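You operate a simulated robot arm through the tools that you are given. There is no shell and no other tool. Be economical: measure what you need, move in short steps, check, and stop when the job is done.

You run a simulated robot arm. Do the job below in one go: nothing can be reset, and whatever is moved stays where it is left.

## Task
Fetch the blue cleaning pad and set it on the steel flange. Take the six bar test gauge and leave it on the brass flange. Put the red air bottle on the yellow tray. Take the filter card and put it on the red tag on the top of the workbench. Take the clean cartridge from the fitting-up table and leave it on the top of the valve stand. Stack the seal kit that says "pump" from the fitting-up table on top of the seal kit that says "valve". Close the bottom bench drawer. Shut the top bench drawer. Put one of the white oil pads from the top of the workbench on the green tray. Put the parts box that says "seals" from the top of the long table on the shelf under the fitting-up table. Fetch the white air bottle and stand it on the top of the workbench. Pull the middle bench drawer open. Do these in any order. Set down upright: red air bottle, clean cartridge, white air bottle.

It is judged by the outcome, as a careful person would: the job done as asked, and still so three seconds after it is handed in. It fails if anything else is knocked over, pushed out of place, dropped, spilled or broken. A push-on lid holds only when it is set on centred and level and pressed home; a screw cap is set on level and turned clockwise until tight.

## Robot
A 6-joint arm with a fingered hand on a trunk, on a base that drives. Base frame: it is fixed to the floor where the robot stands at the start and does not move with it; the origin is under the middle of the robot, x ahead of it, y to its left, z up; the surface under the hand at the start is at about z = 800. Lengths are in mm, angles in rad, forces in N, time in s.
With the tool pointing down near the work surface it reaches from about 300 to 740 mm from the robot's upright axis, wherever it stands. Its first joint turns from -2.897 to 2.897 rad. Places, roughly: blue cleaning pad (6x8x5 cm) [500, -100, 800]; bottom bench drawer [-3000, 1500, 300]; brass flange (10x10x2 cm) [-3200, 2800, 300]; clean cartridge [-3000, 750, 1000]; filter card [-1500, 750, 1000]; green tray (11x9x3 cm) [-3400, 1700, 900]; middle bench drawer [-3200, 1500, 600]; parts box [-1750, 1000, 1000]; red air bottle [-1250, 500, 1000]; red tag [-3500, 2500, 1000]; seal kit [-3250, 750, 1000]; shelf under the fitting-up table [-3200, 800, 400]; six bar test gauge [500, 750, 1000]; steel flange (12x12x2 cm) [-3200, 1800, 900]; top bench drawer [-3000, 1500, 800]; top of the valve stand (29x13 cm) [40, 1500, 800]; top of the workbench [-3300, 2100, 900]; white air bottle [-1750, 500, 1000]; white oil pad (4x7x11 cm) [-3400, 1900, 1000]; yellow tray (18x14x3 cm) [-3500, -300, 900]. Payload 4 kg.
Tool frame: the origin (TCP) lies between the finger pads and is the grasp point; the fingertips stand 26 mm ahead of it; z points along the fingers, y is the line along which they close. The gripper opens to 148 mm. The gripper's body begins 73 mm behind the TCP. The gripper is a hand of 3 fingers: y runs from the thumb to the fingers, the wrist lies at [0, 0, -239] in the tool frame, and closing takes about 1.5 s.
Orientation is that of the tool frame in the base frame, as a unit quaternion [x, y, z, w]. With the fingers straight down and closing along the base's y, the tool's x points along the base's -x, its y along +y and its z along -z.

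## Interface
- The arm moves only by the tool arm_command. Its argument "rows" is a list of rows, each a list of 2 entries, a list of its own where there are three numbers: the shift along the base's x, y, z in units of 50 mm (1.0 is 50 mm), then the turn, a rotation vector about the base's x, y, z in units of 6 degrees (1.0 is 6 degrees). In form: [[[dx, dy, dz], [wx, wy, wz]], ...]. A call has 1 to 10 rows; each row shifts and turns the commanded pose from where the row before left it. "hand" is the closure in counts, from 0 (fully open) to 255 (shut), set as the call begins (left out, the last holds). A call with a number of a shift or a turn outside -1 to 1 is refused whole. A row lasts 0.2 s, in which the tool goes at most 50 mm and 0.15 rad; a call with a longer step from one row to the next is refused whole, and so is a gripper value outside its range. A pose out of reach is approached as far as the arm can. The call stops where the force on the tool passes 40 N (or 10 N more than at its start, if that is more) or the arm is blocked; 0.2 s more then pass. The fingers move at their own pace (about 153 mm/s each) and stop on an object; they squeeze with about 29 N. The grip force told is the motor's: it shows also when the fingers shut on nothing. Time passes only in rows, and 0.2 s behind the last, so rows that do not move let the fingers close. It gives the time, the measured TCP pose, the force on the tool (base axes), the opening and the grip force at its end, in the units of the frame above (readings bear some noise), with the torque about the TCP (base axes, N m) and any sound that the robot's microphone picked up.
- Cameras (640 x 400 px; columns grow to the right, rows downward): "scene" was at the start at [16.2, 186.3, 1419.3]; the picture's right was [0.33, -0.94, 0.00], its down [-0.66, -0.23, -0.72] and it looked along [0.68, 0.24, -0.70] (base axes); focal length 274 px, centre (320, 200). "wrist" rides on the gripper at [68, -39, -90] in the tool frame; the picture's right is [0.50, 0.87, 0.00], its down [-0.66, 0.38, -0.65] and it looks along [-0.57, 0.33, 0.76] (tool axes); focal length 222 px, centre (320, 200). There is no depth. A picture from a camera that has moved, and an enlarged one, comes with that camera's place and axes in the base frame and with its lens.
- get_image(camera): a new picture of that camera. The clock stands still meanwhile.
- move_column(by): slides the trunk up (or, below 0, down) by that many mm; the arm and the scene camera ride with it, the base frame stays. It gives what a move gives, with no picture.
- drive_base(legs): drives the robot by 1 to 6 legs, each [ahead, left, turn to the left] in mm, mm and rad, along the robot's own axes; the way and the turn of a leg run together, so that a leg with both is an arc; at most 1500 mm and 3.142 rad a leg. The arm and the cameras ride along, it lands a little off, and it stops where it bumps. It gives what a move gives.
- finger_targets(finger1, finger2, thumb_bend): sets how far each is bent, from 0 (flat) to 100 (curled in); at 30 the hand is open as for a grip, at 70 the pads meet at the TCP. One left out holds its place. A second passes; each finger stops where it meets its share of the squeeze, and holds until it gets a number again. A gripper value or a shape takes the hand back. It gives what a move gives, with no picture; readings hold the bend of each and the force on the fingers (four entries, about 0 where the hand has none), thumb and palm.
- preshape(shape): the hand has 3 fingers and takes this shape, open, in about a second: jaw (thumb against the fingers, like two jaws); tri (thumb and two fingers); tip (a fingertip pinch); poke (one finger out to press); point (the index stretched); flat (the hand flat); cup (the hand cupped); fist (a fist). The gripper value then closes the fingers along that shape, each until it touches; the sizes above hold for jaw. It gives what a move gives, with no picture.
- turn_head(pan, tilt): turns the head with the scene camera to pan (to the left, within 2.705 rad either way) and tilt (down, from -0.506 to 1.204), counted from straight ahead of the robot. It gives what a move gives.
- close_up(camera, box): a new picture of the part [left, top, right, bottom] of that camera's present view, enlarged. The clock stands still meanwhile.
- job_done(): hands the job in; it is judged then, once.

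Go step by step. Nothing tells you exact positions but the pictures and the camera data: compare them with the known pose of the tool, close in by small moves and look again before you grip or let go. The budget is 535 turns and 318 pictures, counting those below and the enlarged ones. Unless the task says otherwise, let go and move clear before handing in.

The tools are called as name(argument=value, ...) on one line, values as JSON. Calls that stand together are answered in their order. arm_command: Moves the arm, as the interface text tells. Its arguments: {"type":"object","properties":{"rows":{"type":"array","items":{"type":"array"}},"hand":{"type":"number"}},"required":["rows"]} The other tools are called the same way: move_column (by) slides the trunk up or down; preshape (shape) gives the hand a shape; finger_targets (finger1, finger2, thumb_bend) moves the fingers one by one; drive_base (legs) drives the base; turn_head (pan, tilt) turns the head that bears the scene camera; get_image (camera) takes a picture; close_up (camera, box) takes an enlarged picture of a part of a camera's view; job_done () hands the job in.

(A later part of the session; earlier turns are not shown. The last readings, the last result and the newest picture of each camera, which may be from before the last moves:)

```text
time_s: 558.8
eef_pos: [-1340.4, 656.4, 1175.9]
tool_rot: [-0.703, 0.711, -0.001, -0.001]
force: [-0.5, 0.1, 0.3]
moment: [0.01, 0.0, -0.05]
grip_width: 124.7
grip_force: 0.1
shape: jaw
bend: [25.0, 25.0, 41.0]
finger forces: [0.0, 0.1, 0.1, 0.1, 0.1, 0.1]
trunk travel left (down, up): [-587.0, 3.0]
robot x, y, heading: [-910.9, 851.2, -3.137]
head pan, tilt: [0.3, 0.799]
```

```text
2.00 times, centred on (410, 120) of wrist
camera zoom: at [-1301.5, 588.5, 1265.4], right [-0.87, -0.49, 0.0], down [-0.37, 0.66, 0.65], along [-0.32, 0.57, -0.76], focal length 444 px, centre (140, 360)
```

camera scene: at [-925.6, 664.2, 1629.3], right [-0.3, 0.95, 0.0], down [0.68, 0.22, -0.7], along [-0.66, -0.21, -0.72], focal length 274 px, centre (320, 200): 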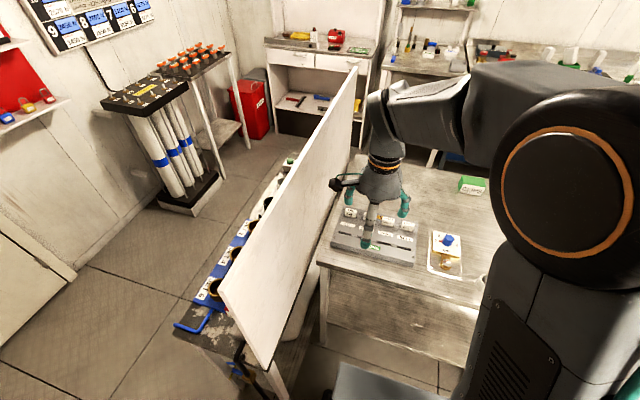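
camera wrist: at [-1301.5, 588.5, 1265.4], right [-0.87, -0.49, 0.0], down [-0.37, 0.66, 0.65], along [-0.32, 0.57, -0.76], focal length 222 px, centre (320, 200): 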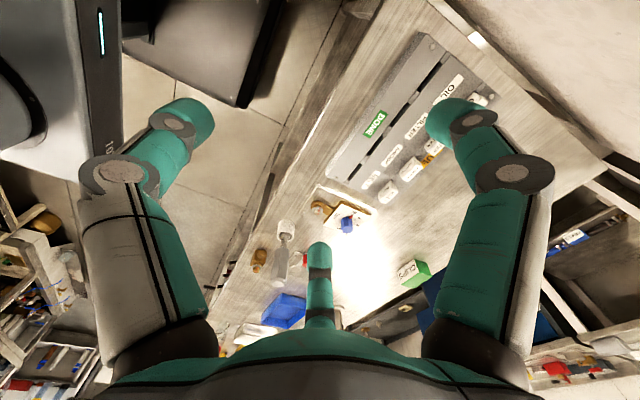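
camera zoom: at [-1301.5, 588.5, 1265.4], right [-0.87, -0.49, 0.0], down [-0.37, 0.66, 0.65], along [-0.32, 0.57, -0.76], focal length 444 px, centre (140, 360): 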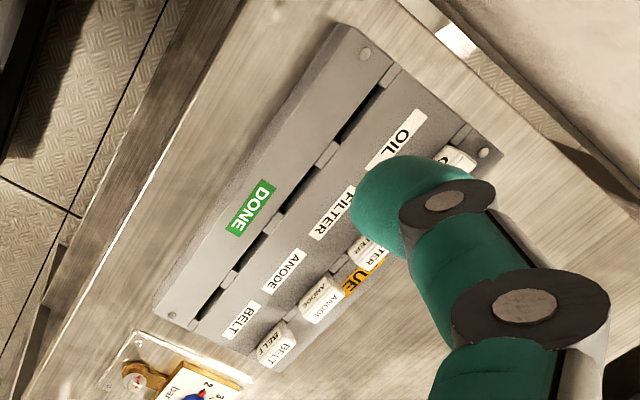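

FILTER is the second card from the wall, about [-1563, 641], sticking up out of its slot (top z ≈ 908). I move closer and bring the hand above it, thumb towards me.

drive_base(legs=[[60, 0, 0]])

arm_command(rows=[[[-0.8, -0.1, 0], [0, 0, 0]], [[-0.8, -0.1, 0], [0, 0, 0]], [[-0.8, -0.1, 0], [0, 0, 0]], [[-0.5, 0, -0.8], [0, 0, 0]], [[0, 0, -0.9], [0, 0, 0]], [[0, 0, -0.9], [0, 0, 0]]], hand=90)

get_image(camera="wrist")

close_up(camera="scene", box=[310, 170, 450, 270])

```text
time_s: 559.7
eef_pos: [-1401.0, 655.8, 1174.7]
tool_rot: [-0.703, 0.711, -0.001, -0.001]
force: [0.1, -1.0, 0.0]
moment: [-0.01, -0.05, 0.04]
grip_width: 124.7
grip_force: 0.1
shape: jaw
bend: [25.0, 25.0, 41.0]
finger forces: [0.1, 0.0, 0.1, 0.0, 0.0, 0.0]
trunk travel left (down, up): [-587.0, 3.0]
robot x, y, heading: [-967.8, 850.2, -3.14]
head pan, tilt: [0.3, 0.799]
```

```text
time_s: 561.1
eef_pos: [-1546.3, 639.5, 1047.0]
tool_rot: [-0.703, 0.712, -0.001, -0.002]
force: [0.5, -0.1, -0.5]
moment: [0.01, 0.01, 0.04]
grip_width: 96.2
grip_force: 0.2
shape: jaw
bend: [30.0, 30.0, 70.0]
finger forces: [0.0, 0.1, 0.0, 0.1, 0.0, 0.1]
trunk travel left (down, up): [-587.0, 3.0]
robot x, y, heading: [-970.1, 852.0, -3.13]
head pan, tilt: [0.3, 0.799]
```

```text
91 pictures are left
camera wrist: at [-1508.2, 570.6, 1136.7], right [-0.87, -0.49, 0.0], down [-0.37, 0.66, 0.65], along [-0.32, 0.57, -0.76], focal length 222 px, centre (320, 200)
```

wrist: 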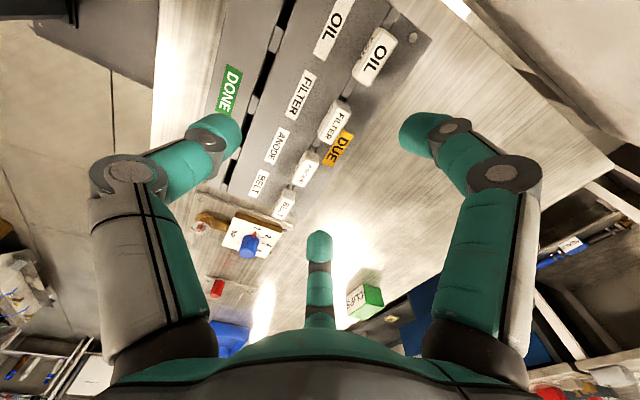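

```text
4.00 times, centred on (380, 220) of scene
camera zoom: at [-986.1, 663.6, 1629.3], right [-0.3, 0.95, 0.0], down [0.68, 0.22, -0.7], along [-0.66, -0.21, -0.72], focal length 1096 px, centre (80, 120)
```

zoom: 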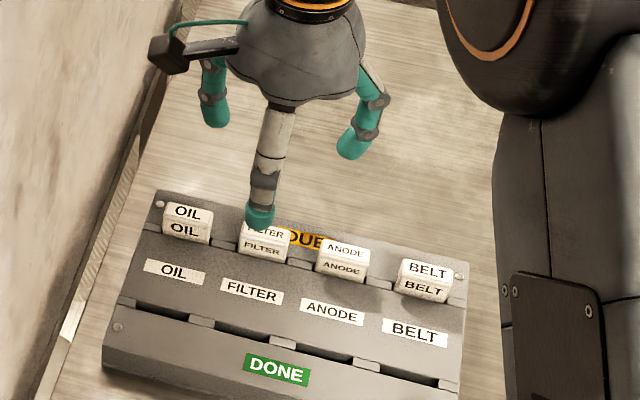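

close_up(camera="wrist", box=[280, 60, 420, 180])

```text
3.33 times, centred on (350, 120) of wrist
camera zoom: at [-1508.2, 570.6, 1136.7], right [-0.87, -0.49, 0.0], down [-0.37, 0.66, 0.65], along [-0.32, 0.57, -0.76], focal length 740 px, centre (220, 467)
```

zoom: 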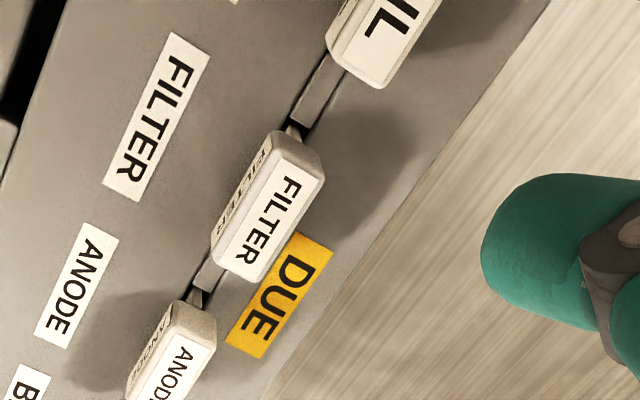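

I narrow the hand to fit between the neighbouring cards and go down around FILTER.

arm_command(rows=[[[-0.45, 0.05, -0.6], [0, 0, 0]], [[0, 0, -0.8], [0, 0, 0]], [[0, 0, -0.6], [0, 0, 0]]], hand=118)

get_image(camera="wrist")

close_up(camera="scene", box=[330, 190, 430, 260])

```text
time_s: 561.9
eef_pos: [-1569.2, 643.1, 944.3]
tool_rot: [-0.702, 0.712, -0.001, -0.002]
force: [0.3, 0.3, 0.0]
moment: [-0.01, 0.05, 0.0]
grip_width: 80.0
grip_force: 0.1
shape: jaw
bend: [34.0, 34.0, 70.0]
finger forces: [0.0, 0.0, 0.0, 0.1, 0.0, 0.1]
trunk travel left (down, up): [-587.0, 3.0]
robot x, y, heading: [-970.5, 850.2, -3.133]
head pan, tilt: [0.3, 0.799]
```

```text
88 pictures are left
camera wrist: at [-1530.4, 575.4, 1034.4], right [-0.87, -0.49, 0.0], down [-0.37, 0.66, 0.65], along [-0.32, 0.57, -0.76], focal length 222 px, centre (320, 200)
```

wrist: 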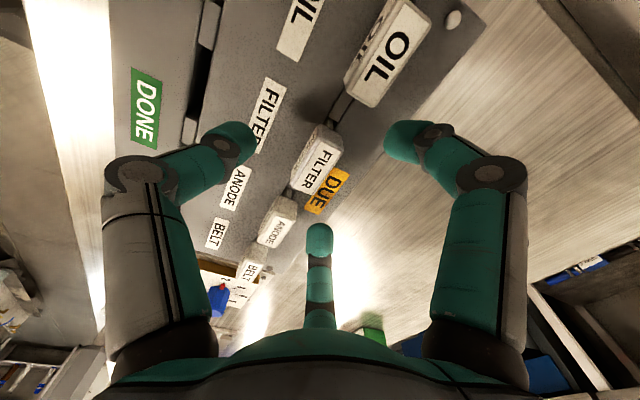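

```text
5.71 times, centred on (380, 225) of scene
camera zoom: at [-985.8, 663.7, 1629.3], right [-0.3, 0.95, 0.0], down [0.68, 0.22, -0.7], along [-0.66, -0.21, -0.72], focal length 1566 px, centre (-23, 57)
```

zoom: 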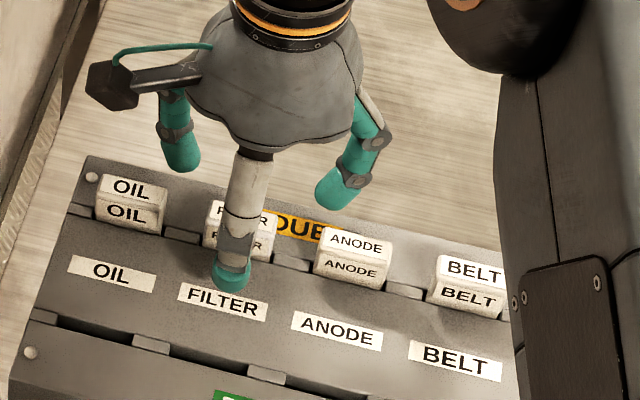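

arm_command(rows=[[[0, 0, -0.4], [0, 0, 0]], [[0, 0, -0.2], [0, 0, 0]], [[0, 0, -0.12], [0, 0, 0]], [[0, 0, 0], [0, 0, 0]]])

get_image(camera="wrist")

```text
time_s: 562.7
eef_pos: [-1570.3, 642.8, 918.9]
tool_rot: [-0.703, 0.711, 0.001, -0.007]
force: [2.7, 2.4, 22.7]
moment: [0.31, -0.48, 0.07]
grip_width: 80.7
grip_force: 0.0
shape: jaw
bend: [34.0, 33.0, 70.0]
finger forces: [2.5, 8.4, 0.0, 0.0, 12.4, 0.1]
trunk travel left (down, up): [-587.0, 3.0]
robot x, y, heading: [-969.1, 849.2, -3.132]
head pan, tilt: [0.3, 0.799]
stopped in row 4: the force on the tool passed its limit at 47 N (the readings are from after the stop); the commanded pose is now the measured one
```

```text
86 pictures are left
camera wrist: at [-1530.7, 575.6, 1007.7], right [-0.87, -0.49, 0.01], down [-0.36, 0.67, 0.65], along [-0.33, 0.56, -0.76], focal length 222 px, centre (320, 200)
```

wrist: 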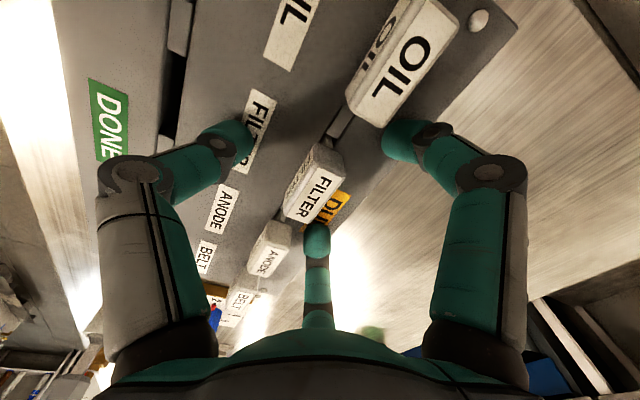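

The fingertips touched the rack's face. I lift 3 mm and close on the card.

arm_command(rows=[[[0, 0, 0.08], [0, 0, 0]], [[0, 0, 0], [0, 0, 0]]])

arm_command(rows=[[[0, 0, 0], [0, 0, 0]], [[0, 0, 0], [0, 0, 0]], [[0, 0, 0], [0, 0, 0]], [[0, 0, 0], [0, 0, 0]], [[0, 0, 0], [0, 0, 0]], [[0, 0, 0], [0, 0, 0]]], hand=255)

get_image(camera="wrist")

```text
time_s: 563.3
eef_pos: [-1569.7, 642.6, 918.0]
tool_rot: [-0.703, 0.711, 0.0, -0.005]
force: [1.0, 0.5, 1.6]
moment: [0.08, 0.03, -0.01]
grip_width: 79.5
grip_force: 0.0
shape: jaw
bend: [34.0, 34.0, 70.0]
finger forces: [0.0, 2.0, 0.0, 0.0, 0.0, 0.0]
trunk travel left (down, up): [-587.0, 3.0]
robot x, y, heading: [-970.6, 852.5, -3.135]
head pan, tilt: [0.3, 0.799]
```

```text
time_s: 564.7
eef_pos: [-1567.4, 642.2, 921.1]
tool_rot: [-0.703, 0.711, 0.001, -0.005]
force: [12.0, -2.1, 18.9]
moment: [-0.02, -0.84, 0.22]
grip_width: 10.6
grip_force: 29.1
shape: jaw
bend: [70.0, 80.0, 70.0]
finger forces: [24.9, 14.9, 0.1, 0.0, 61.0, 0.0]
trunk travel left (down, up): [-587.0, 3.0]
robot x, y, heading: [-967.0, 853.2, -3.133]
head pan, tilt: [0.3, 0.799]
```

```text
85 pictures are left
camera wrist: at [-1529.3, 575.1, 1010.6], right [-0.87, -0.49, 0.01], down [-0.36, 0.66, 0.65], along [-0.33, 0.57, -0.76], focal length 222 px, centre (320, 200)
```

wrist: 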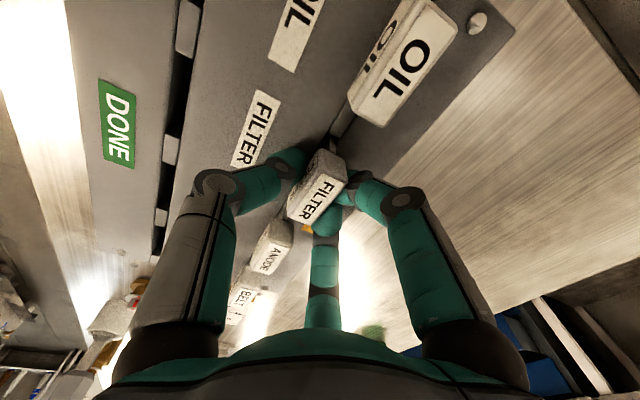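

The card is held. I lift it gently out of its slot.

arm_command(rows=[[[0, 0, 0.2], [0, 0, 0]], [[0, 0, 0.3], [0, 0, 0]], [[0, 0, 0.5], [0, 0, 0]], [[0, 0, 0.6], [0, 0, 0]], [[0, 0, 0.6], [0, 0, 0]]])

get_image(camera="wrist")

close_up(camera="scene", box=[320, 150, 440, 260])

```text
time_s: 565.9
eef_pos: [-1571.9, 642.9, 1028.5]
tool_rot: [-0.703, 0.711, 0.001, -0.005]
force: [0.2, -0.3, -0.2]
moment: [0.02, 0.03, 0.04]
grip_width: 7.4
grip_force: 28.8
shape: jaw
bend: [70.0, 82.0, 67.0]
finger forces: [3.8, 32.6, 0.0, 0.0, 34.2, 0.0]
trunk travel left (down, up): [-587.0, 3.0]
robot x, y, heading: [-970.1, 852.4, -3.133]
head pan, tilt: [0.3, 0.799]
```

```text
84 pictures are left
camera wrist: at [-1532.1, 575.5, 1117.5], right [-0.87, -0.49, 0.01], down [-0.36, 0.66, 0.65], along [-0.33, 0.57, -0.76], focal length 222 px, centre (320, 200)
```

wrist: 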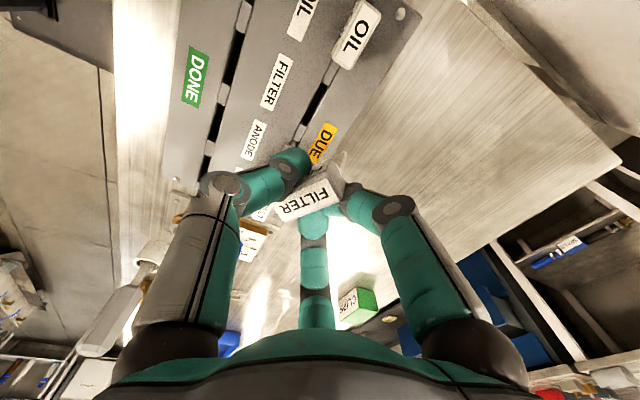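

```text
3.64 times, centred on (380, 205) of scene
camera zoom: at [-985.7, 663.8, 1629.2], right [-0.3, 0.95, 0.0], down [0.68, 0.22, -0.7], along [-0.66, -0.21, -0.72], focal length 997 px, centre (102, 182)
```

zoom: 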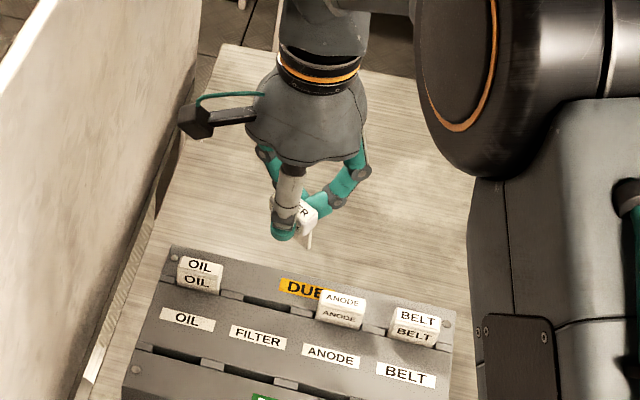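

close_up(camera="scene", box=[375, 190, 425, 230])

close_up(camera="wrist", box=[230, 130, 400, 250])

```text
10.00 times, centred on (400, 210) of scene
camera zoom: at [-985.7, 663.8, 1629.2], right [-0.3, 0.95, 0.0], down [0.68, 0.22, -0.7], along [-0.66, -0.21, -0.72], focal length 2741 px, centre (-480, 100)
```

zoom: 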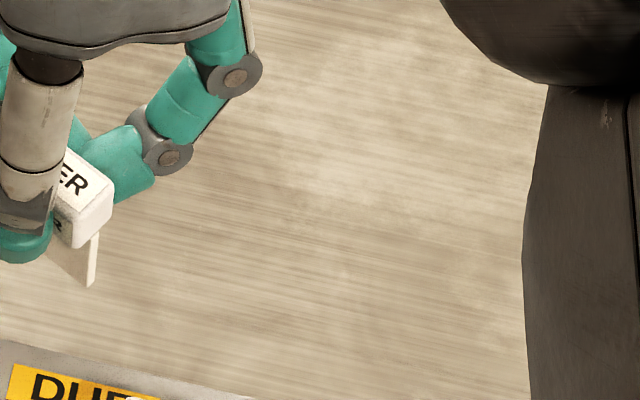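

```text
3.33 times, centred on (315, 190) of wrist
camera zoom: at [-1532.1, 575.5, 1117.5], right [-0.87, -0.49, 0.01], down [-0.36, 0.66, 0.65], along [-0.33, 0.57, -0.76], focal length 740 px, centre (337, 233)
```

zoom: 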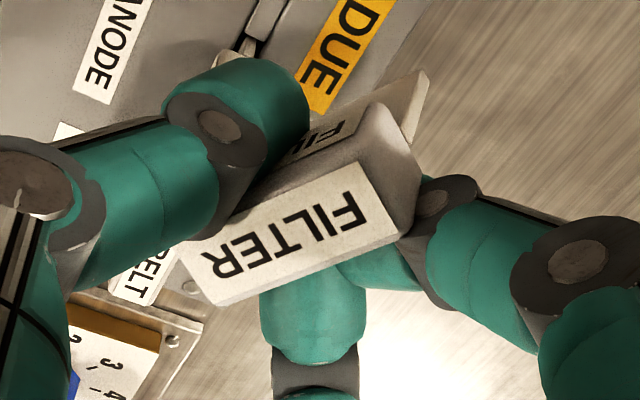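

The card is out (a block with a thin plate below), its neighbours untouched. I lift, tuck in and carry it round to the workbench.

arm_command(rows=[[[0, 0, 0.9], [0, 0, 0]], [[0, 0, 0.9], [0, 0, 0]], [[0.6, 0, 0.6], [0, 0, 0]], [[0.9, 0, 0.2], [0, 0, 0]], [[0.9, 0, 0], [0, 0, 0]], [[0.9, 0, 0], [0, 0, 0]]])

drive_base(legs=[[-450, 0, 0], [0, 850, 0], [450, 230, 0], [1000, 0, 0], [580, 0, 0]])

get_image(camera="wrist")

```text
time_s: 567.3
eef_pos: [-1404.2, 643.8, 1159.7]
tool_rot: [-0.702, 0.712, 0.0, -0.005]
force: [0.7, 0.2, -0.3]
moment: [0.0, 0.0, -0.02]
grip_width: 7.8
grip_force: 29.2
shape: jaw
bend: [70.0, 82.0, 67.0]
finger forces: [4.0, 33.2, 0.0, 0.0, 34.5, 0.0]
trunk travel left (down, up): [-587.0, 3.0]
robot x, y, heading: [-970.5, 852.9, -3.136]
head pan, tilt: [0.3, 0.799]
```

```text
time_s: 584.5
eef_pos: [-2971.1, -428.6, 1158.6]
tool_rot: [-0.7, 0.714, 0.0, -0.005]
force: [1.0, 0.6, 0.2]
moment: [-0.01, -0.01, -0.03]
grip_width: 7.7
grip_force: 28.4
shape: jaw
bend: [70.0, 82.0, 67.0]
finger forces: [4.0, 33.2, 0.0, 0.0, 34.5, 0.1]
trunk travel left (down, up): [-587.0, 3.0]
robot x, y, heading: [-2532.7, -222.9, 3.143]
head pan, tilt: [0.3, 0.799]
```

```text
80 pictures are left
camera wrist: at [-2932.5, -496.7, 1248.1], right [-0.88, -0.48, 0.01], down [-0.36, 0.67, 0.65], along [-0.32, 0.57, -0.76], focal length 222 px, centre (320, 200)
```

wrist: 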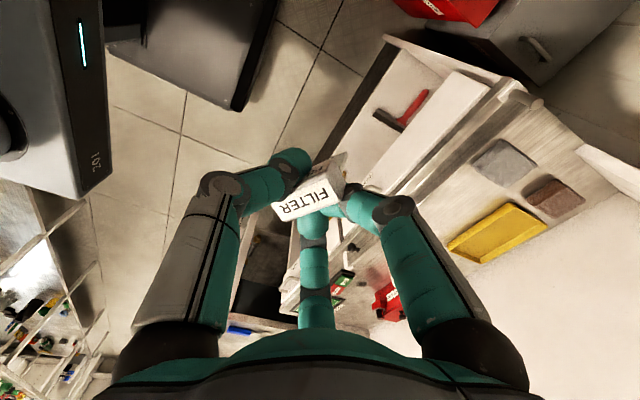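

drive_base(legs=[[-80, 0, 0], [0, -1460, 0], [0, -1480, 0]])

drive_base(legs=[[230, 0, 0]])

turn_head(pan=0.1, tilt=0.7)

get_image(camera="scene")

```text
time_s: 599.2
eef_pos: [-2876.2, 2491.6, 1158.8]
tool_rot: [-0.694, 0.72, 0.0, -0.005]
force: [0.9, -0.1, 0.3]
moment: [0.0, 0.0, 0.01]
grip_width: 7.9
grip_force: 29.2
shape: jaw
bend: [70.0, 82.0, 67.0]
finger forces: [4.0, 33.2, 0.1, 0.2, 34.3, 0.0]
trunk travel left (down, up): [-587.0, 3.0]
robot x, y, heading: [-2441.4, 2688.7, 3.131]
head pan, tilt: [0.3, 0.799]
```

```text
time_s: 600.9
eef_pos: [-3109.0, 2496.2, 1158.2]
tool_rot: [-0.693, 0.721, -0.001, -0.005]
force: [-0.5, -0.1, -0.9]
moment: [-0.01, 0.0, 0.0]
grip_width: 7.8
grip_force: 28.8
shape: jaw
bend: [70.0, 82.0, 67.0]
finger forces: [3.9, 33.2, 0.0, 0.1, 34.4, 0.0]
trunk travel left (down, up): [-587.0, 3.0]
robot x, y, heading: [-2667.7, 2697.2, 3.123]
head pan, tilt: [0.3, 0.799]
```

```text
time_s: 601.6
eef_pos: [-3109.1, 2495.6, 1158.0]
tool_rot: [-0.693, 0.721, 0.0, -0.004]
force: [0.5, 0.2, -0.4]
moment: [-0.02, 0.03, -0.01]
grip_width: 7.5
grip_force: 29.3
shape: jaw
bend: [70.0, 82.0, 67.0]
finger forces: [4.0, 33.2, 0.0, 0.1, 34.3, 0.0]
trunk travel left (down, up): [-587.0, 3.0]
robot x, y, heading: [-2667.4, 2689.7, 3.121]
head pan, tilt: [0.099, 0.7]
```

```text
79 pictures are left
camera scene: at [-2696.3, 2520.5, 1637.4], right [-0.08, 1.0, 0.0], down [0.64, 0.05, -0.76], along [-0.76, -0.06, -0.64], focal length 274 px, centre (320, 200)
```

scene: 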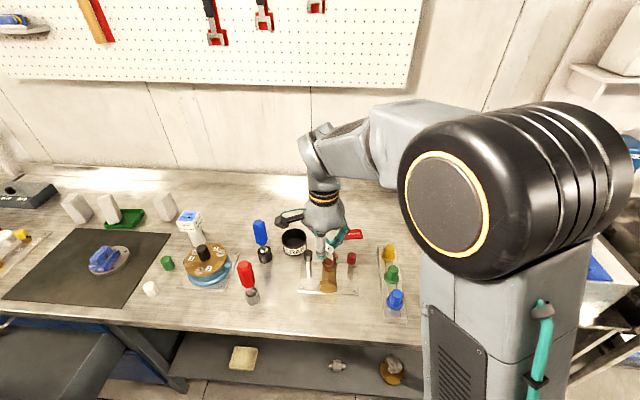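

arm_command(rows=[[[-0.8, 0.3, 0], [0, 0, 0]], [[-0.8, 0.3, 0], [0, 0, 0]], [[-0.8, 0.3, 0], [0, 0, 0]], [[-0.8, 0.3, -0.2], [0, 0, 0]]])

get_image(camera="wrist")

get_image(camera="scene")

```text
time_s: 602.6
eef_pos: [-3269.9, 2554.4, 1147.8]
tool_rot: [-0.693, 0.721, 0.002, -0.004]
force: [-0.4, 0.6, -0.9]
moment: [-0.01, -0.01, 0.0]
grip_width: 7.9
grip_force: 29.3
shape: jaw
bend: [70.0, 82.0, 67.0]
finger forces: [4.1, 33.5, 0.0, 0.1, 34.5, 0.0]
trunk travel left (down, up): [-587.0, 3.0]
robot x, y, heading: [-2668.2, 2693.9, 3.127]
head pan, tilt: [0.099, 0.7]
```

```text
78 pictures are left
camera wrist: at [-3232.4, 2485.9, 1237.6], right [-0.88, -0.47, 0.01], down [-0.35, 0.67, 0.65], along [-0.31, 0.57, -0.76], focal length 222 px, centre (320, 200)
```

wrist: 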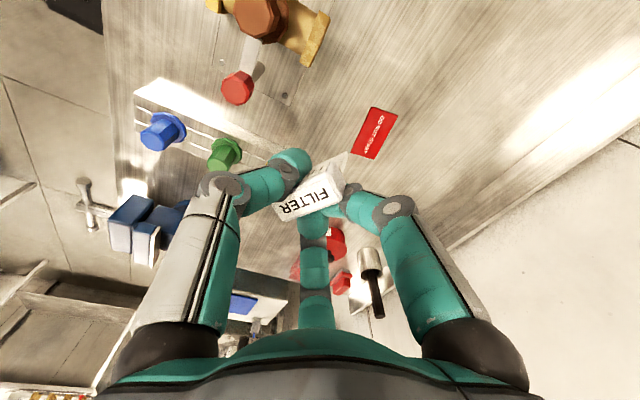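

```text
77 pictures are left
camera scene: at [-2697.1, 2520.7, 1637.5], right [-0.08, 1.0, 0.0], down [0.64, 0.05, -0.76], along [-0.76, -0.06, -0.64], focal length 274 px, centre (320, 200)
```

scene: 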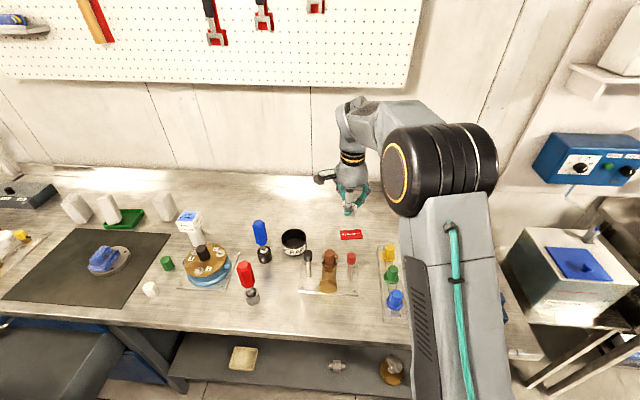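

The red tag is centred near [-3380, 2577], about 75 × 40 mm. I move a touch closer and carry the card over it.

drive_base(legs=[[35, 0, 0.01]])

arm_command(rows=[[[-0.8, 0.3, -0.4], [0, 0, 0]], [[-0.7, 0.1, -0.6], [0, 0, 0]], [[0, 0, -0.9], [0, 0, 0]]])

get_image(camera="wrist")

close_up(camera="scene", box=[310, 150, 430, 250])

```text
time_s: 603.5
eef_pos: [-3301.8, 2546.7, 1148.6]
tool_rot: [-0.697, 0.718, 0.001, -0.005]
force: [0.2, 0.9, -1.2]
moment: [0.0, -0.02, -0.01]
grip_width: 7.8
grip_force: 28.9
shape: jaw
bend: [70.0, 82.0, 67.0]
finger forces: [4.2, 33.5, 0.0, 0.1, 34.6, 0.1]
trunk travel left (down, up): [-587.0, 3.0]
robot x, y, heading: [-2702.7, 2694.3, 3.133]
head pan, tilt: [0.099, 0.7]
```

```text
time_s: 604.3
eef_pos: [-3378.7, 2567.6, 1053.6]
tool_rot: [-0.697, 0.717, 0.0, -0.005]
force: [0.2, 0.4, -0.6]
moment: [0.01, 0.01, -0.01]
grip_width: 7.7
grip_force: 29.2
shape: jaw
bend: [70.0, 82.0, 67.0]
finger forces: [4.2, 33.7, 0.0, 0.1, 34.5, 0.0]
trunk travel left (down, up): [-587.0, 3.0]
robot x, y, heading: [-2701.0, 2694.9, 3.133]
head pan, tilt: [0.099, 0.7]
```

```text
76 pictures are left
camera wrist: at [-3340.1, 2498.9, 1143.0], right [-0.88, -0.47, 0.01], down [-0.35, 0.67, 0.65], along [-0.32, 0.57, -0.76], focal length 222 px, centre (320, 200)
```

wrist: 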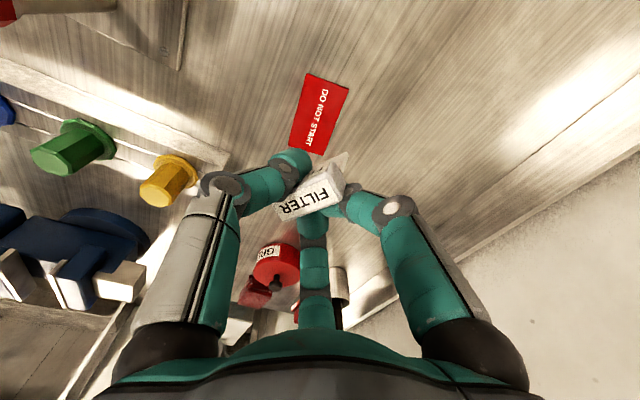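

```text
4.00 times, centred on (370, 200) of scene
camera zoom: at [-2729.6, 2520.7, 1637.5], right [-0.09, 1.0, 0.0], down [0.64, 0.06, -0.76], along [-0.76, -0.07, -0.64], focal length 1096 px, centre (120, 200)
```

zoom: 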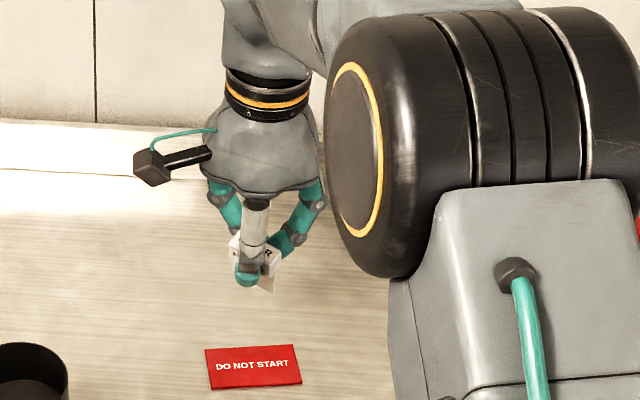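

arm_command(rows=[[[-0.22, 0.2, -0.7], [0, 0, 0]], [[0, 0, -0.6], [0, 0, 0]], [[0, 0, -0.2], [0, 0, 0]]])

close_up(camera="scene", box=[320, 180, 420, 255])

get_image(camera="wrist")

```text
time_s: 605.1
eef_pos: [-3389.0, 2578.0, 979.9]
tool_rot: [-0.696, 0.718, 0.0, -0.005]
force: [-0.5, 0.2, -0.3]
moment: [0.01, 0.02, 0.01]
grip_width: 7.5
grip_force: 29.2
shape: jaw
bend: [70.0, 82.0, 67.0]
finger forces: [4.3, 33.9, 0.0, 0.1, 34.6, 0.0]
trunk travel left (down, up): [-587.0, 3.0]
robot x, y, heading: [-2703.5, 2693.3, 3.133]
head pan, tilt: [0.099, 0.7]
```

```text
5.33 times, centred on (370, 218) of scene
camera zoom: at [-2729.3, 2520.7, 1637.5], right [-0.09, 1.0, 0.0], down [0.64, 0.06, -0.76], along [-0.76, -0.07, -0.64], focal length 1462 px, centre (53, 107)
```

zoom: 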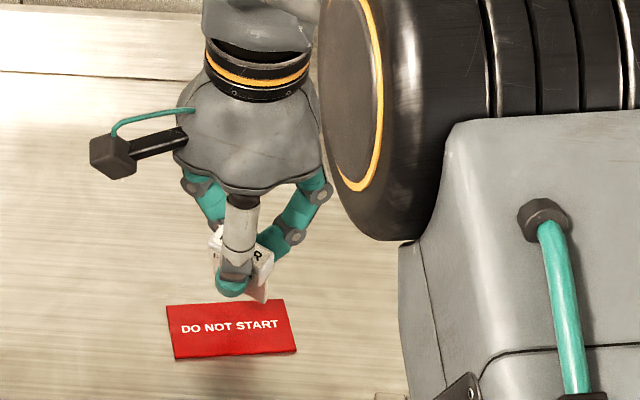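

```text
73 pictures are left
camera wrist: at [-3350.2, 2509.6, 1068.1], right [-0.88, -0.47, 0.01], down [-0.35, 0.67, 0.65], along [-0.32, 0.57, -0.76], focal length 222 px, centre (320, 200)
```

wrist: 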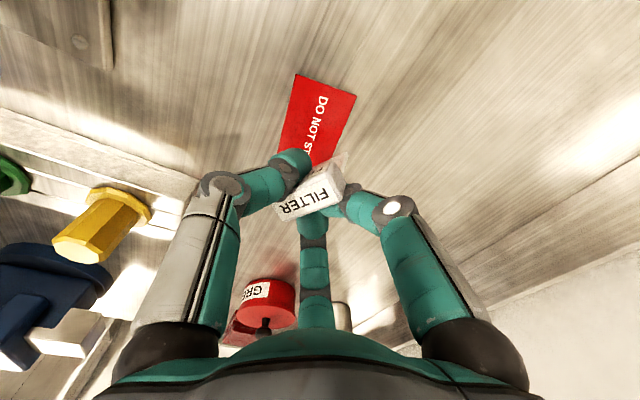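

arm_command(rows=[[[0, -0.14, -0.2], [0, 0, 0]], [[0, 0, -0.1], [0, 0, 0]], [[0, 0, -0.08], [0, 0, 0]], [[0, 0, -0.08], [0, 0, 0]], [[0, 0, -0.06], [0, 0, 0]]])

close_up(camera="scene", box=[330, 200, 410, 255])

```text
time_s: 606.3
eef_pos: [-3388.3, 2570.5, 954.6]
tool_rot: [-0.698, 0.716, 0.002, -0.007]
force: [-1.3, -4.7, 14.9]
moment: [0.15, -0.04, 0.02]
grip_width: 8.5
grip_force: 29.1
shape: jaw
bend: [70.0, 82.0, 67.0]
finger forces: [3.7, 38.3, 0.0, 0.0, 35.7, 0.0]
trunk travel left (down, up): [-587.0, 3.0]
robot x, y, heading: [-2702.5, 2694.5, 3.133]
head pan, tilt: [0.099, 0.7]
```

```text
7.27 times, centred on (370, 228) of scene
camera zoom: at [-2728.0, 2520.5, 1637.8], right [-0.09, 1.0, 0.0], down [0.64, 0.06, -0.77], along [-0.76, -0.07, -0.64], focal length 1993 px, centre (-44, 0)
```

zoom: 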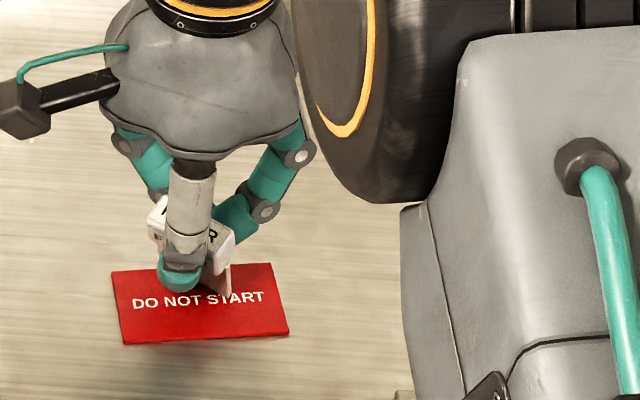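

The plate rests on the tag. I open in stages so the card settles gently.

arm_command(rows=[[[0, 0, 0.04], [0, 0, 0]], [[0, 0, 0], [0, 0, 0]]])

arm_command(rows=[[[0, 0, 0], [0, 0, 0]], [[0, 0, 0], [0, 0, 0]], [[0, 0, 0], [0, 0, 0]]], hand=170)

get_image(camera="wrist")

```text
time_s: 606.9
eef_pos: [-3388.4, 2570.5, 955.5]
tool_rot: [-0.696, 0.718, 0.0, -0.005]
force: [-0.5, -2.5, 12.9]
moment: [0.14, 0.06, -0.01]
grip_width: 8.7
grip_force: 29.0
shape: jaw
bend: [70.0, 83.0, 67.0]
finger forces: [4.1, 37.8, 0.0, 0.0, 35.3, 0.0]
trunk travel left (down, up): [-587.0, 3.0]
robot x, y, heading: [-2704.6, 2693.9, 3.137]
head pan, tilt: [0.099, 0.7]
```

```text
time_s: 607.7
eef_pos: [-3387.4, 2572.1, 954.2]
tool_rot: [-0.696, 0.718, 0.001, -0.003]
force: [-0.6, -0.7, -0.6]
moment: [0.02, 0.0, 0.02]
grip_width: 49.0
grip_force: 0.0
shape: jaw
bend: [77.0, 77.0, 70.0]
finger forces: [0.0, 0.0, 0.0, 0.1, 0.1, 0.0]
trunk travel left (down, up): [-587.0, 3.0]
robot x, y, heading: [-2700.5, 2692.5, 3.135]
head pan, tilt: [0.099, 0.7]
```

```text
71 pictures are left
camera wrist: at [-3349.7, 2503.2, 1044.2], right [-0.88, -0.47, 0.01], down [-0.35, 0.67, 0.65], along [-0.32, 0.57, -0.76], focal length 222 px, centre (320, 200)
```

wrist: 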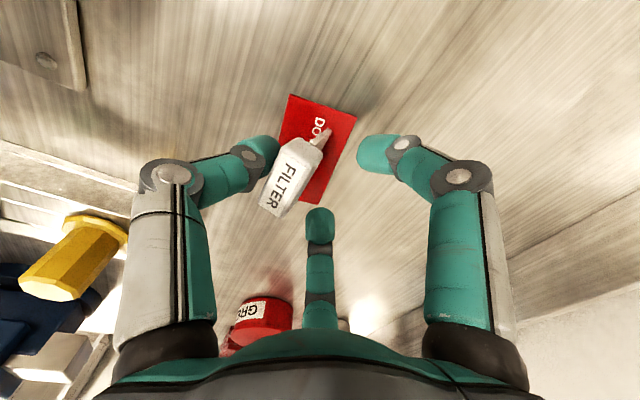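

close_up(camera="wrist", box=[230, 80, 380, 220])

close_up(camera="scene", box=[330, 200, 410, 255])

```text
2.86 times, centred on (305, 150) of wrist
camera zoom: at [-3349.7, 2503.2, 1044.2], right [-0.88, -0.47, 0.01], down [-0.35, 0.67, 0.65], along [-0.32, 0.57, -0.76], focal length 635 px, centre (363, 343)
```

zoom: 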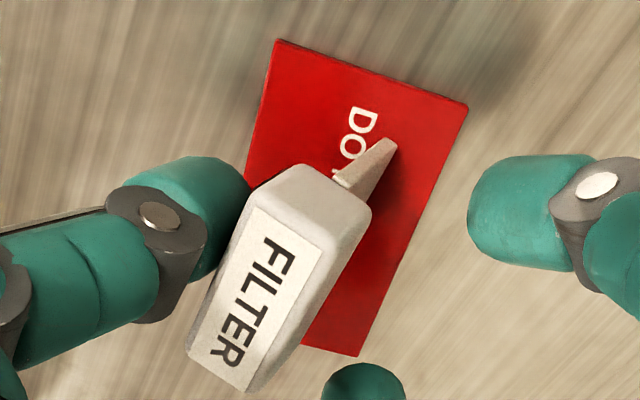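

```text
7.27 times, centred on (370, 228) of scene
camera zoom: at [-2729.4, 2520.9, 1637.4], right [-0.09, 1.0, 0.0], down [0.64, 0.06, -0.76], along [-0.76, -0.07, -0.64], focal length 1993 px, centre (-44, 0)
```

zoom: 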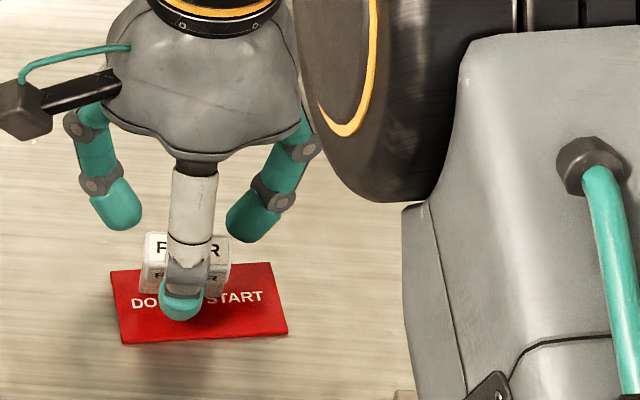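

The card leans towards the thumb, so it would fall to +x. I re-grip, shift it 18 mm to −x so that it ends up lying over the tag, and release again.

arm_command(rows=[[[0, 0, 0], [0, 0, 0]], [[0, 0, 0], [0, 0, 0]], [[0, 0, 0], [0, 0, 0]], [[0, 0, 0], [0, 0, 0]]], hand=255)

arm_command(rows=[[[0, 0, 0.16], [0, 0, 0]], [[-0.36, 0, 0], [0, 0, 0]], [[0, 0, -0.14], [0, 0, 0]], [[0, 0, 0], [0, 0, 0]]])

get_image(camera="wrist")

```text
time_s: 608.7
eef_pos: [-3387.3, 2570.2, 954.2]
tool_rot: [-0.697, 0.717, -0.001, -0.005]
force: [0.2, -0.2, -0.7]
moment: [-0.02, 0.02, 0.0]
grip_width: 17.4
grip_force: 29.0
shape: jaw
bend: [76.0, 75.0, 69.0]
finger forces: [0.0, 0.0, 0.0, 0.0, 25.6, 0.1]
trunk travel left (down, up): [-587.0, 3.0]
robot x, y, heading: [-2701.5, 2690.6, 3.134]
head pan, tilt: [0.099, 0.7]
```

```text
time_s: 609.7
eef_pos: [-3405.6, 2571.5, 954.4]
tool_rot: [-0.696, 0.718, 0.0, -0.005]
force: [-0.3, -0.4, -0.3]
moment: [-0.01, -0.01, 0.01]
grip_width: 17.5
grip_force: 29.4
shape: jaw
bend: [76.0, 75.0, 69.0]
finger forces: [0.0, 0.0, 0.0, 0.0, 25.6, 0.0]
trunk travel left (down, up): [-587.0, 3.0]
robot x, y, heading: [-2704.3, 2690.5, 3.132]
head pan, tilt: [0.099, 0.7]
```

```text
68 pictures are left
camera wrist: at [-3367.9, 2503.2, 1044.4], right [-0.88, -0.47, 0.01], down [-0.35, 0.67, 0.65], along [-0.32, 0.57, -0.76], focal length 222 px, centre (320, 200)
```

wrist: 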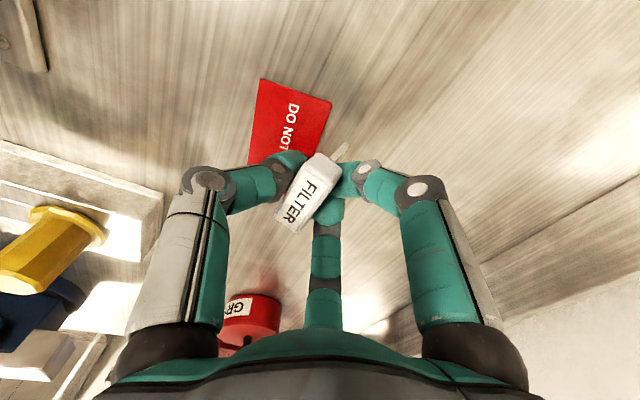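

arm_command(rows=[[[0.3, 0, 0], [0, 0, 0]], [[0, 0, -0.06], [0, 0, 0]], [[0, 0, -0.06], [0, 0, 0]], [[0, 0, -0.06], [0, 0, 0]], [[0, 0, -0.06], [0, 0, 0]]])

close_up(camera="scene", box=[330, 200, 410, 255])

```text
time_s: 610.9
eef_pos: [-3390.1, 2570.7, 947.2]
tool_rot: [-0.696, 0.718, 0.002, -0.008]
force: [1.1, -1.3, 18.7]
moment: [-0.04, 0.14, 0.06]
grip_width: 17.8
grip_force: 28.5
shape: jaw
bend: [76.0, 76.0, 69.0]
finger forces: [34.4, 30.9, 0.1, 0.1, 27.0, 0.0]
trunk travel left (down, up): [-587.0, 3.0]
robot x, y, heading: [-2702.9, 2695.2, 3.131]
head pan, tilt: [0.099, 0.7]
```

```text
7.27 times, centred on (370, 228) of scene
camera zoom: at [-2727.5, 2521.0, 1637.9], right [-0.09, 1.0, 0.0], down [0.64, 0.06, -0.77], along [-0.76, -0.07, -0.64], focal length 1993 px, centre (-44, 0)
```

zoom: 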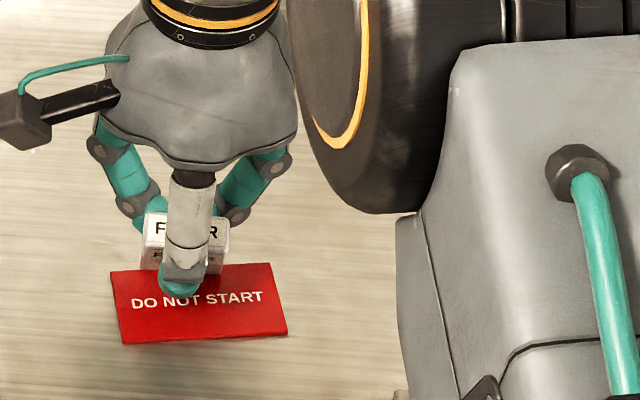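

arm_command(rows=[[[0, 0, 0.06], [0, 0, 0]], [[0, 0, 0], [0, 0, 0]], [[0, 0, 0], [0, 0, 0]]], hand=190)

get_image(camera="wrist")

```text
time_s: 611.7
eef_pos: [-3390.7, 2571.9, 946.5]
tool_rot: [-0.696, 0.718, 0.001, -0.005]
force: [-0.1, 0.2, -0.7]
moment: [0.01, -0.01, 0.0]
grip_width: 37.9
grip_force: 0.0
shape: jaw
bend: [76.0, 76.0, 70.0]
finger forces: [0.0, 0.1, 0.0, 0.0, 0.1, 0.0]
trunk travel left (down, up): [-587.0, 3.0]
robot x, y, heading: [-2702.7, 2695.3, 3.132]
head pan, tilt: [0.099, 0.7]
```

```text
66 pictures are left
camera wrist: at [-3352.8, 2503.2, 1036.3], right [-0.88, -0.47, 0.01], down [-0.35, 0.67, 0.65], along [-0.32, 0.57, -0.76], focal length 222 px, centre (320, 200)
```

wrist: 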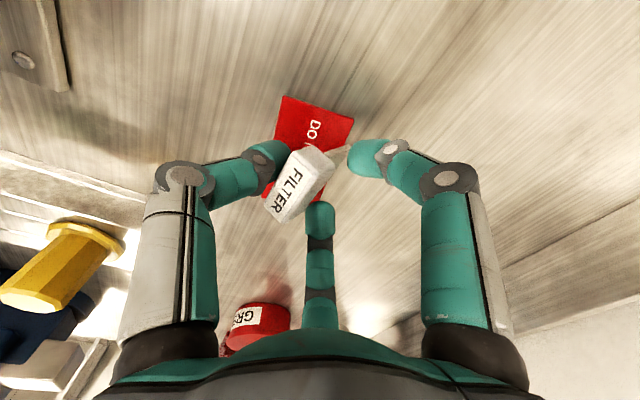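

arm_command(rows=[[[0, 0, 0], [0, 0, 0]], [[0, 0, 0], [0, 0, 0]], [[0, 0, 0], [0, 0, 0]]], hand=120)

arm_command(rows=[[[0, 0, 0], [0, 0, 0]], [[0, 0, 0], [0, 0, 0]], [[0, 0, 0], [0, 0, 0]], [[0, 0, 0], [0, 0, 0]]], hand=30)

get_image(camera="wrist")

```text
time_s: 612.5
eef_pos: [-3391.0, 2571.7, 946.9]
tool_rot: [-0.697, 0.717, 0.0, -0.005]
force: [-0.1, -0.7, -0.2]
moment: [-0.02, -0.01, -0.03]
grip_width: 77.6
grip_force: 0.2
shape: jaw
bend: [35.0, 35.0, 70.0]
finger forces: [0.0, 0.0, 0.1, 0.0, 0.0, 0.0]
trunk travel left (down, up): [-587.0, 3.0]
robot x, y, heading: [-2703.6, 2690.2, 3.132]
head pan, tilt: [0.099, 0.7]
```

```text
time_s: 613.5
eef_pos: [-3390.5, 2571.6, 947.9]
tool_rot: [-0.696, 0.718, 0.0, -0.005]
force: [-0.1, 0.2, -0.5]
moment: [-0.02, -0.02, 0.01]
grip_width: 130.3
grip_force: 0.0
shape: jaw
bend: [25.0, 25.0, 36.0]
finger forces: [0.0, 0.0, 0.0, 0.0, 0.0, 0.0]
trunk travel left (down, up): [-587.0, 3.0]
robot x, y, heading: [-2703.8, 2689.4, 3.136]
head pan, tilt: [0.099, 0.7]
```

```text
65 pictures are left
camera wrist: at [-3353.0, 2503.1, 1036.7], right [-0.88, -0.47, 0.01], down [-0.35, 0.67, 0.65], along [-0.32, 0.57, -0.76], focal length 222 px, centre (320, 200)
```

wrist: 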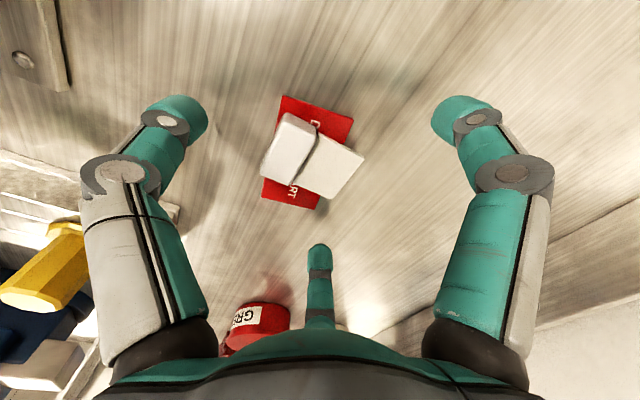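

The card lies squarely on the red tag. I rise and set off for the red air bottle.

arm_command(rows=[[[0, 0, 0.6], [0, 0, 0]], [[0, 0, 0.9], [0, 0, 0]], [[0, 0, 0.9], [0, 0, 0]], [[0.5, -0.2, 0.8], [0, 0, 0]], [[0.9, -0.2, 0.2], [0, 0, 0]], [[0.9, -0.2, 0.2], [0, 0, 0]], [[0.9, -0.2, 0], [0, 0, 0]], [[0.9, -0.2, 0], [0, 0, 0]], [[0.6, -0.2, 0], [0, 0, 0]]])

close_up(camera="scene", box=[300, 180, 420, 260])

drive_base(legs=[[-255, 0, 0.008], [0, 1460, 0], [0, 1500, 0]])

```text
time_s: 615.5
eef_pos: [-3152.9, 2513.5, 1124.0]
tool_rot: [-0.697, 0.717, 0.0, -0.005]
force: [-0.3, 0.8, 0.8]
moment: [0.02, 0.01, -0.01]
grip_width: 130.4
grip_force: 0.0
shape: jaw
bend: [25.0, 25.0, 36.0]
finger forces: [0.1, 0.0, 0.1, 0.0, 0.0, 0.0]
trunk travel left (down, up): [-587.0, 3.0]
robot x, y, heading: [-2699.2, 2693.6, 3.132]
head pan, tilt: [0.099, 0.7]
```

```text
5.00 times, centred on (360, 220) of scene
camera zoom: at [-2729.0, 2520.8, 1637.5], right [-0.09, 1.0, 0.0], down [0.64, 0.06, -0.77], along [-0.76, -0.07, -0.64], focal length 1370 px, centre (120, 100)
```

zoom: 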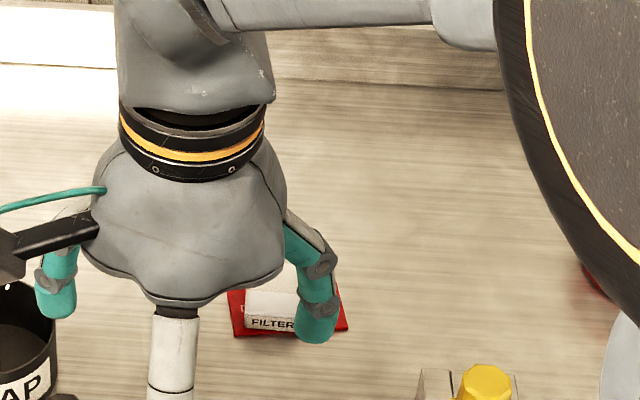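

```text
time_s: 631.3
eef_pos: [-2846.0, -479.3, 1122.9]
tool_rot: [0.711, -0.704, 0.0, 0.005]
force: [-0.2, 0.1, -0.3]
moment: [0.03, -0.01, 0.03]
grip_width: 130.5
grip_force: 0.1
shape: jaw
bend: [25.0, 25.0, 36.0]
finger forces: [0.0, 0.1, 0.0, 0.0, 0.1, 0.0]
trunk travel left (down, up): [-587.0, 3.0]
robot x, y, heading: [-2402.0, -283.2, -3.113]
head pan, tilt: [0.099, 0.7]
```

Now back along the corridor to the red bottle's end of the rack, and turn to face it.

drive_base(legs=[[0, 20, -0.029], [-1000, 10, 0], [-480, 0, 0], [0, 0, -1.57]])

turn_head(pan=0.0, tilt=0.75)

get_image(camera="scene")

```text
time_s: 643.2
eef_pos: [-1097.1, 134.4, 1124.4]
tool_rot: [0.019, 1.0, 0.003, -0.004]
force: [-0.4, 0.3, 0.4]
moment: [-0.02, 0.0, -0.02]
grip_width: 130.6
grip_force: 0.1
shape: jaw
bend: [25.0, 25.0, 36.0]
finger forces: [0.0, 0.1, 0.0, 0.0, 0.1, 0.0]
trunk travel left (down, up): [-587.0, 3.0]
robot x, y, heading: [-922.1, -316.8, 1.556]
head pan, tilt: [0.099, 0.7]
```

```text
time_s: 643.8
eef_pos: [-1096.4, 132.2, 1124.0]
tool_rot: [0.018, 1.0, 0.004, -0.004]
force: [0.3, -0.2, 0.3]
moment: [0.0, 0.01, 0.0]
grip_width: 130.6
grip_force: 0.0
shape: jaw
bend: [25.0, 25.0, 36.0]
finger forces: [0.0, 0.0, 0.1, 0.2, 0.0, 0.1]
trunk travel left (down, up): [-587.0, 3.0]
robot x, y, heading: [-919.8, -316.4, 1.553]
head pan, tilt: [0.0, 0.75]
```

```text
63 pictures are left
camera scene: at [-1082.9, -295.6, 1633.2], right [1.0, -0.02, 0.0], down [-0.01, -0.68, -0.73], along [0.01, 0.73, -0.68], focal length 274 px, centre (320, 200)
```

scene: 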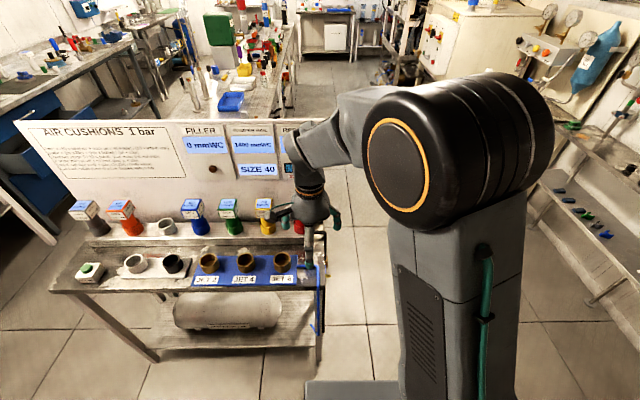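

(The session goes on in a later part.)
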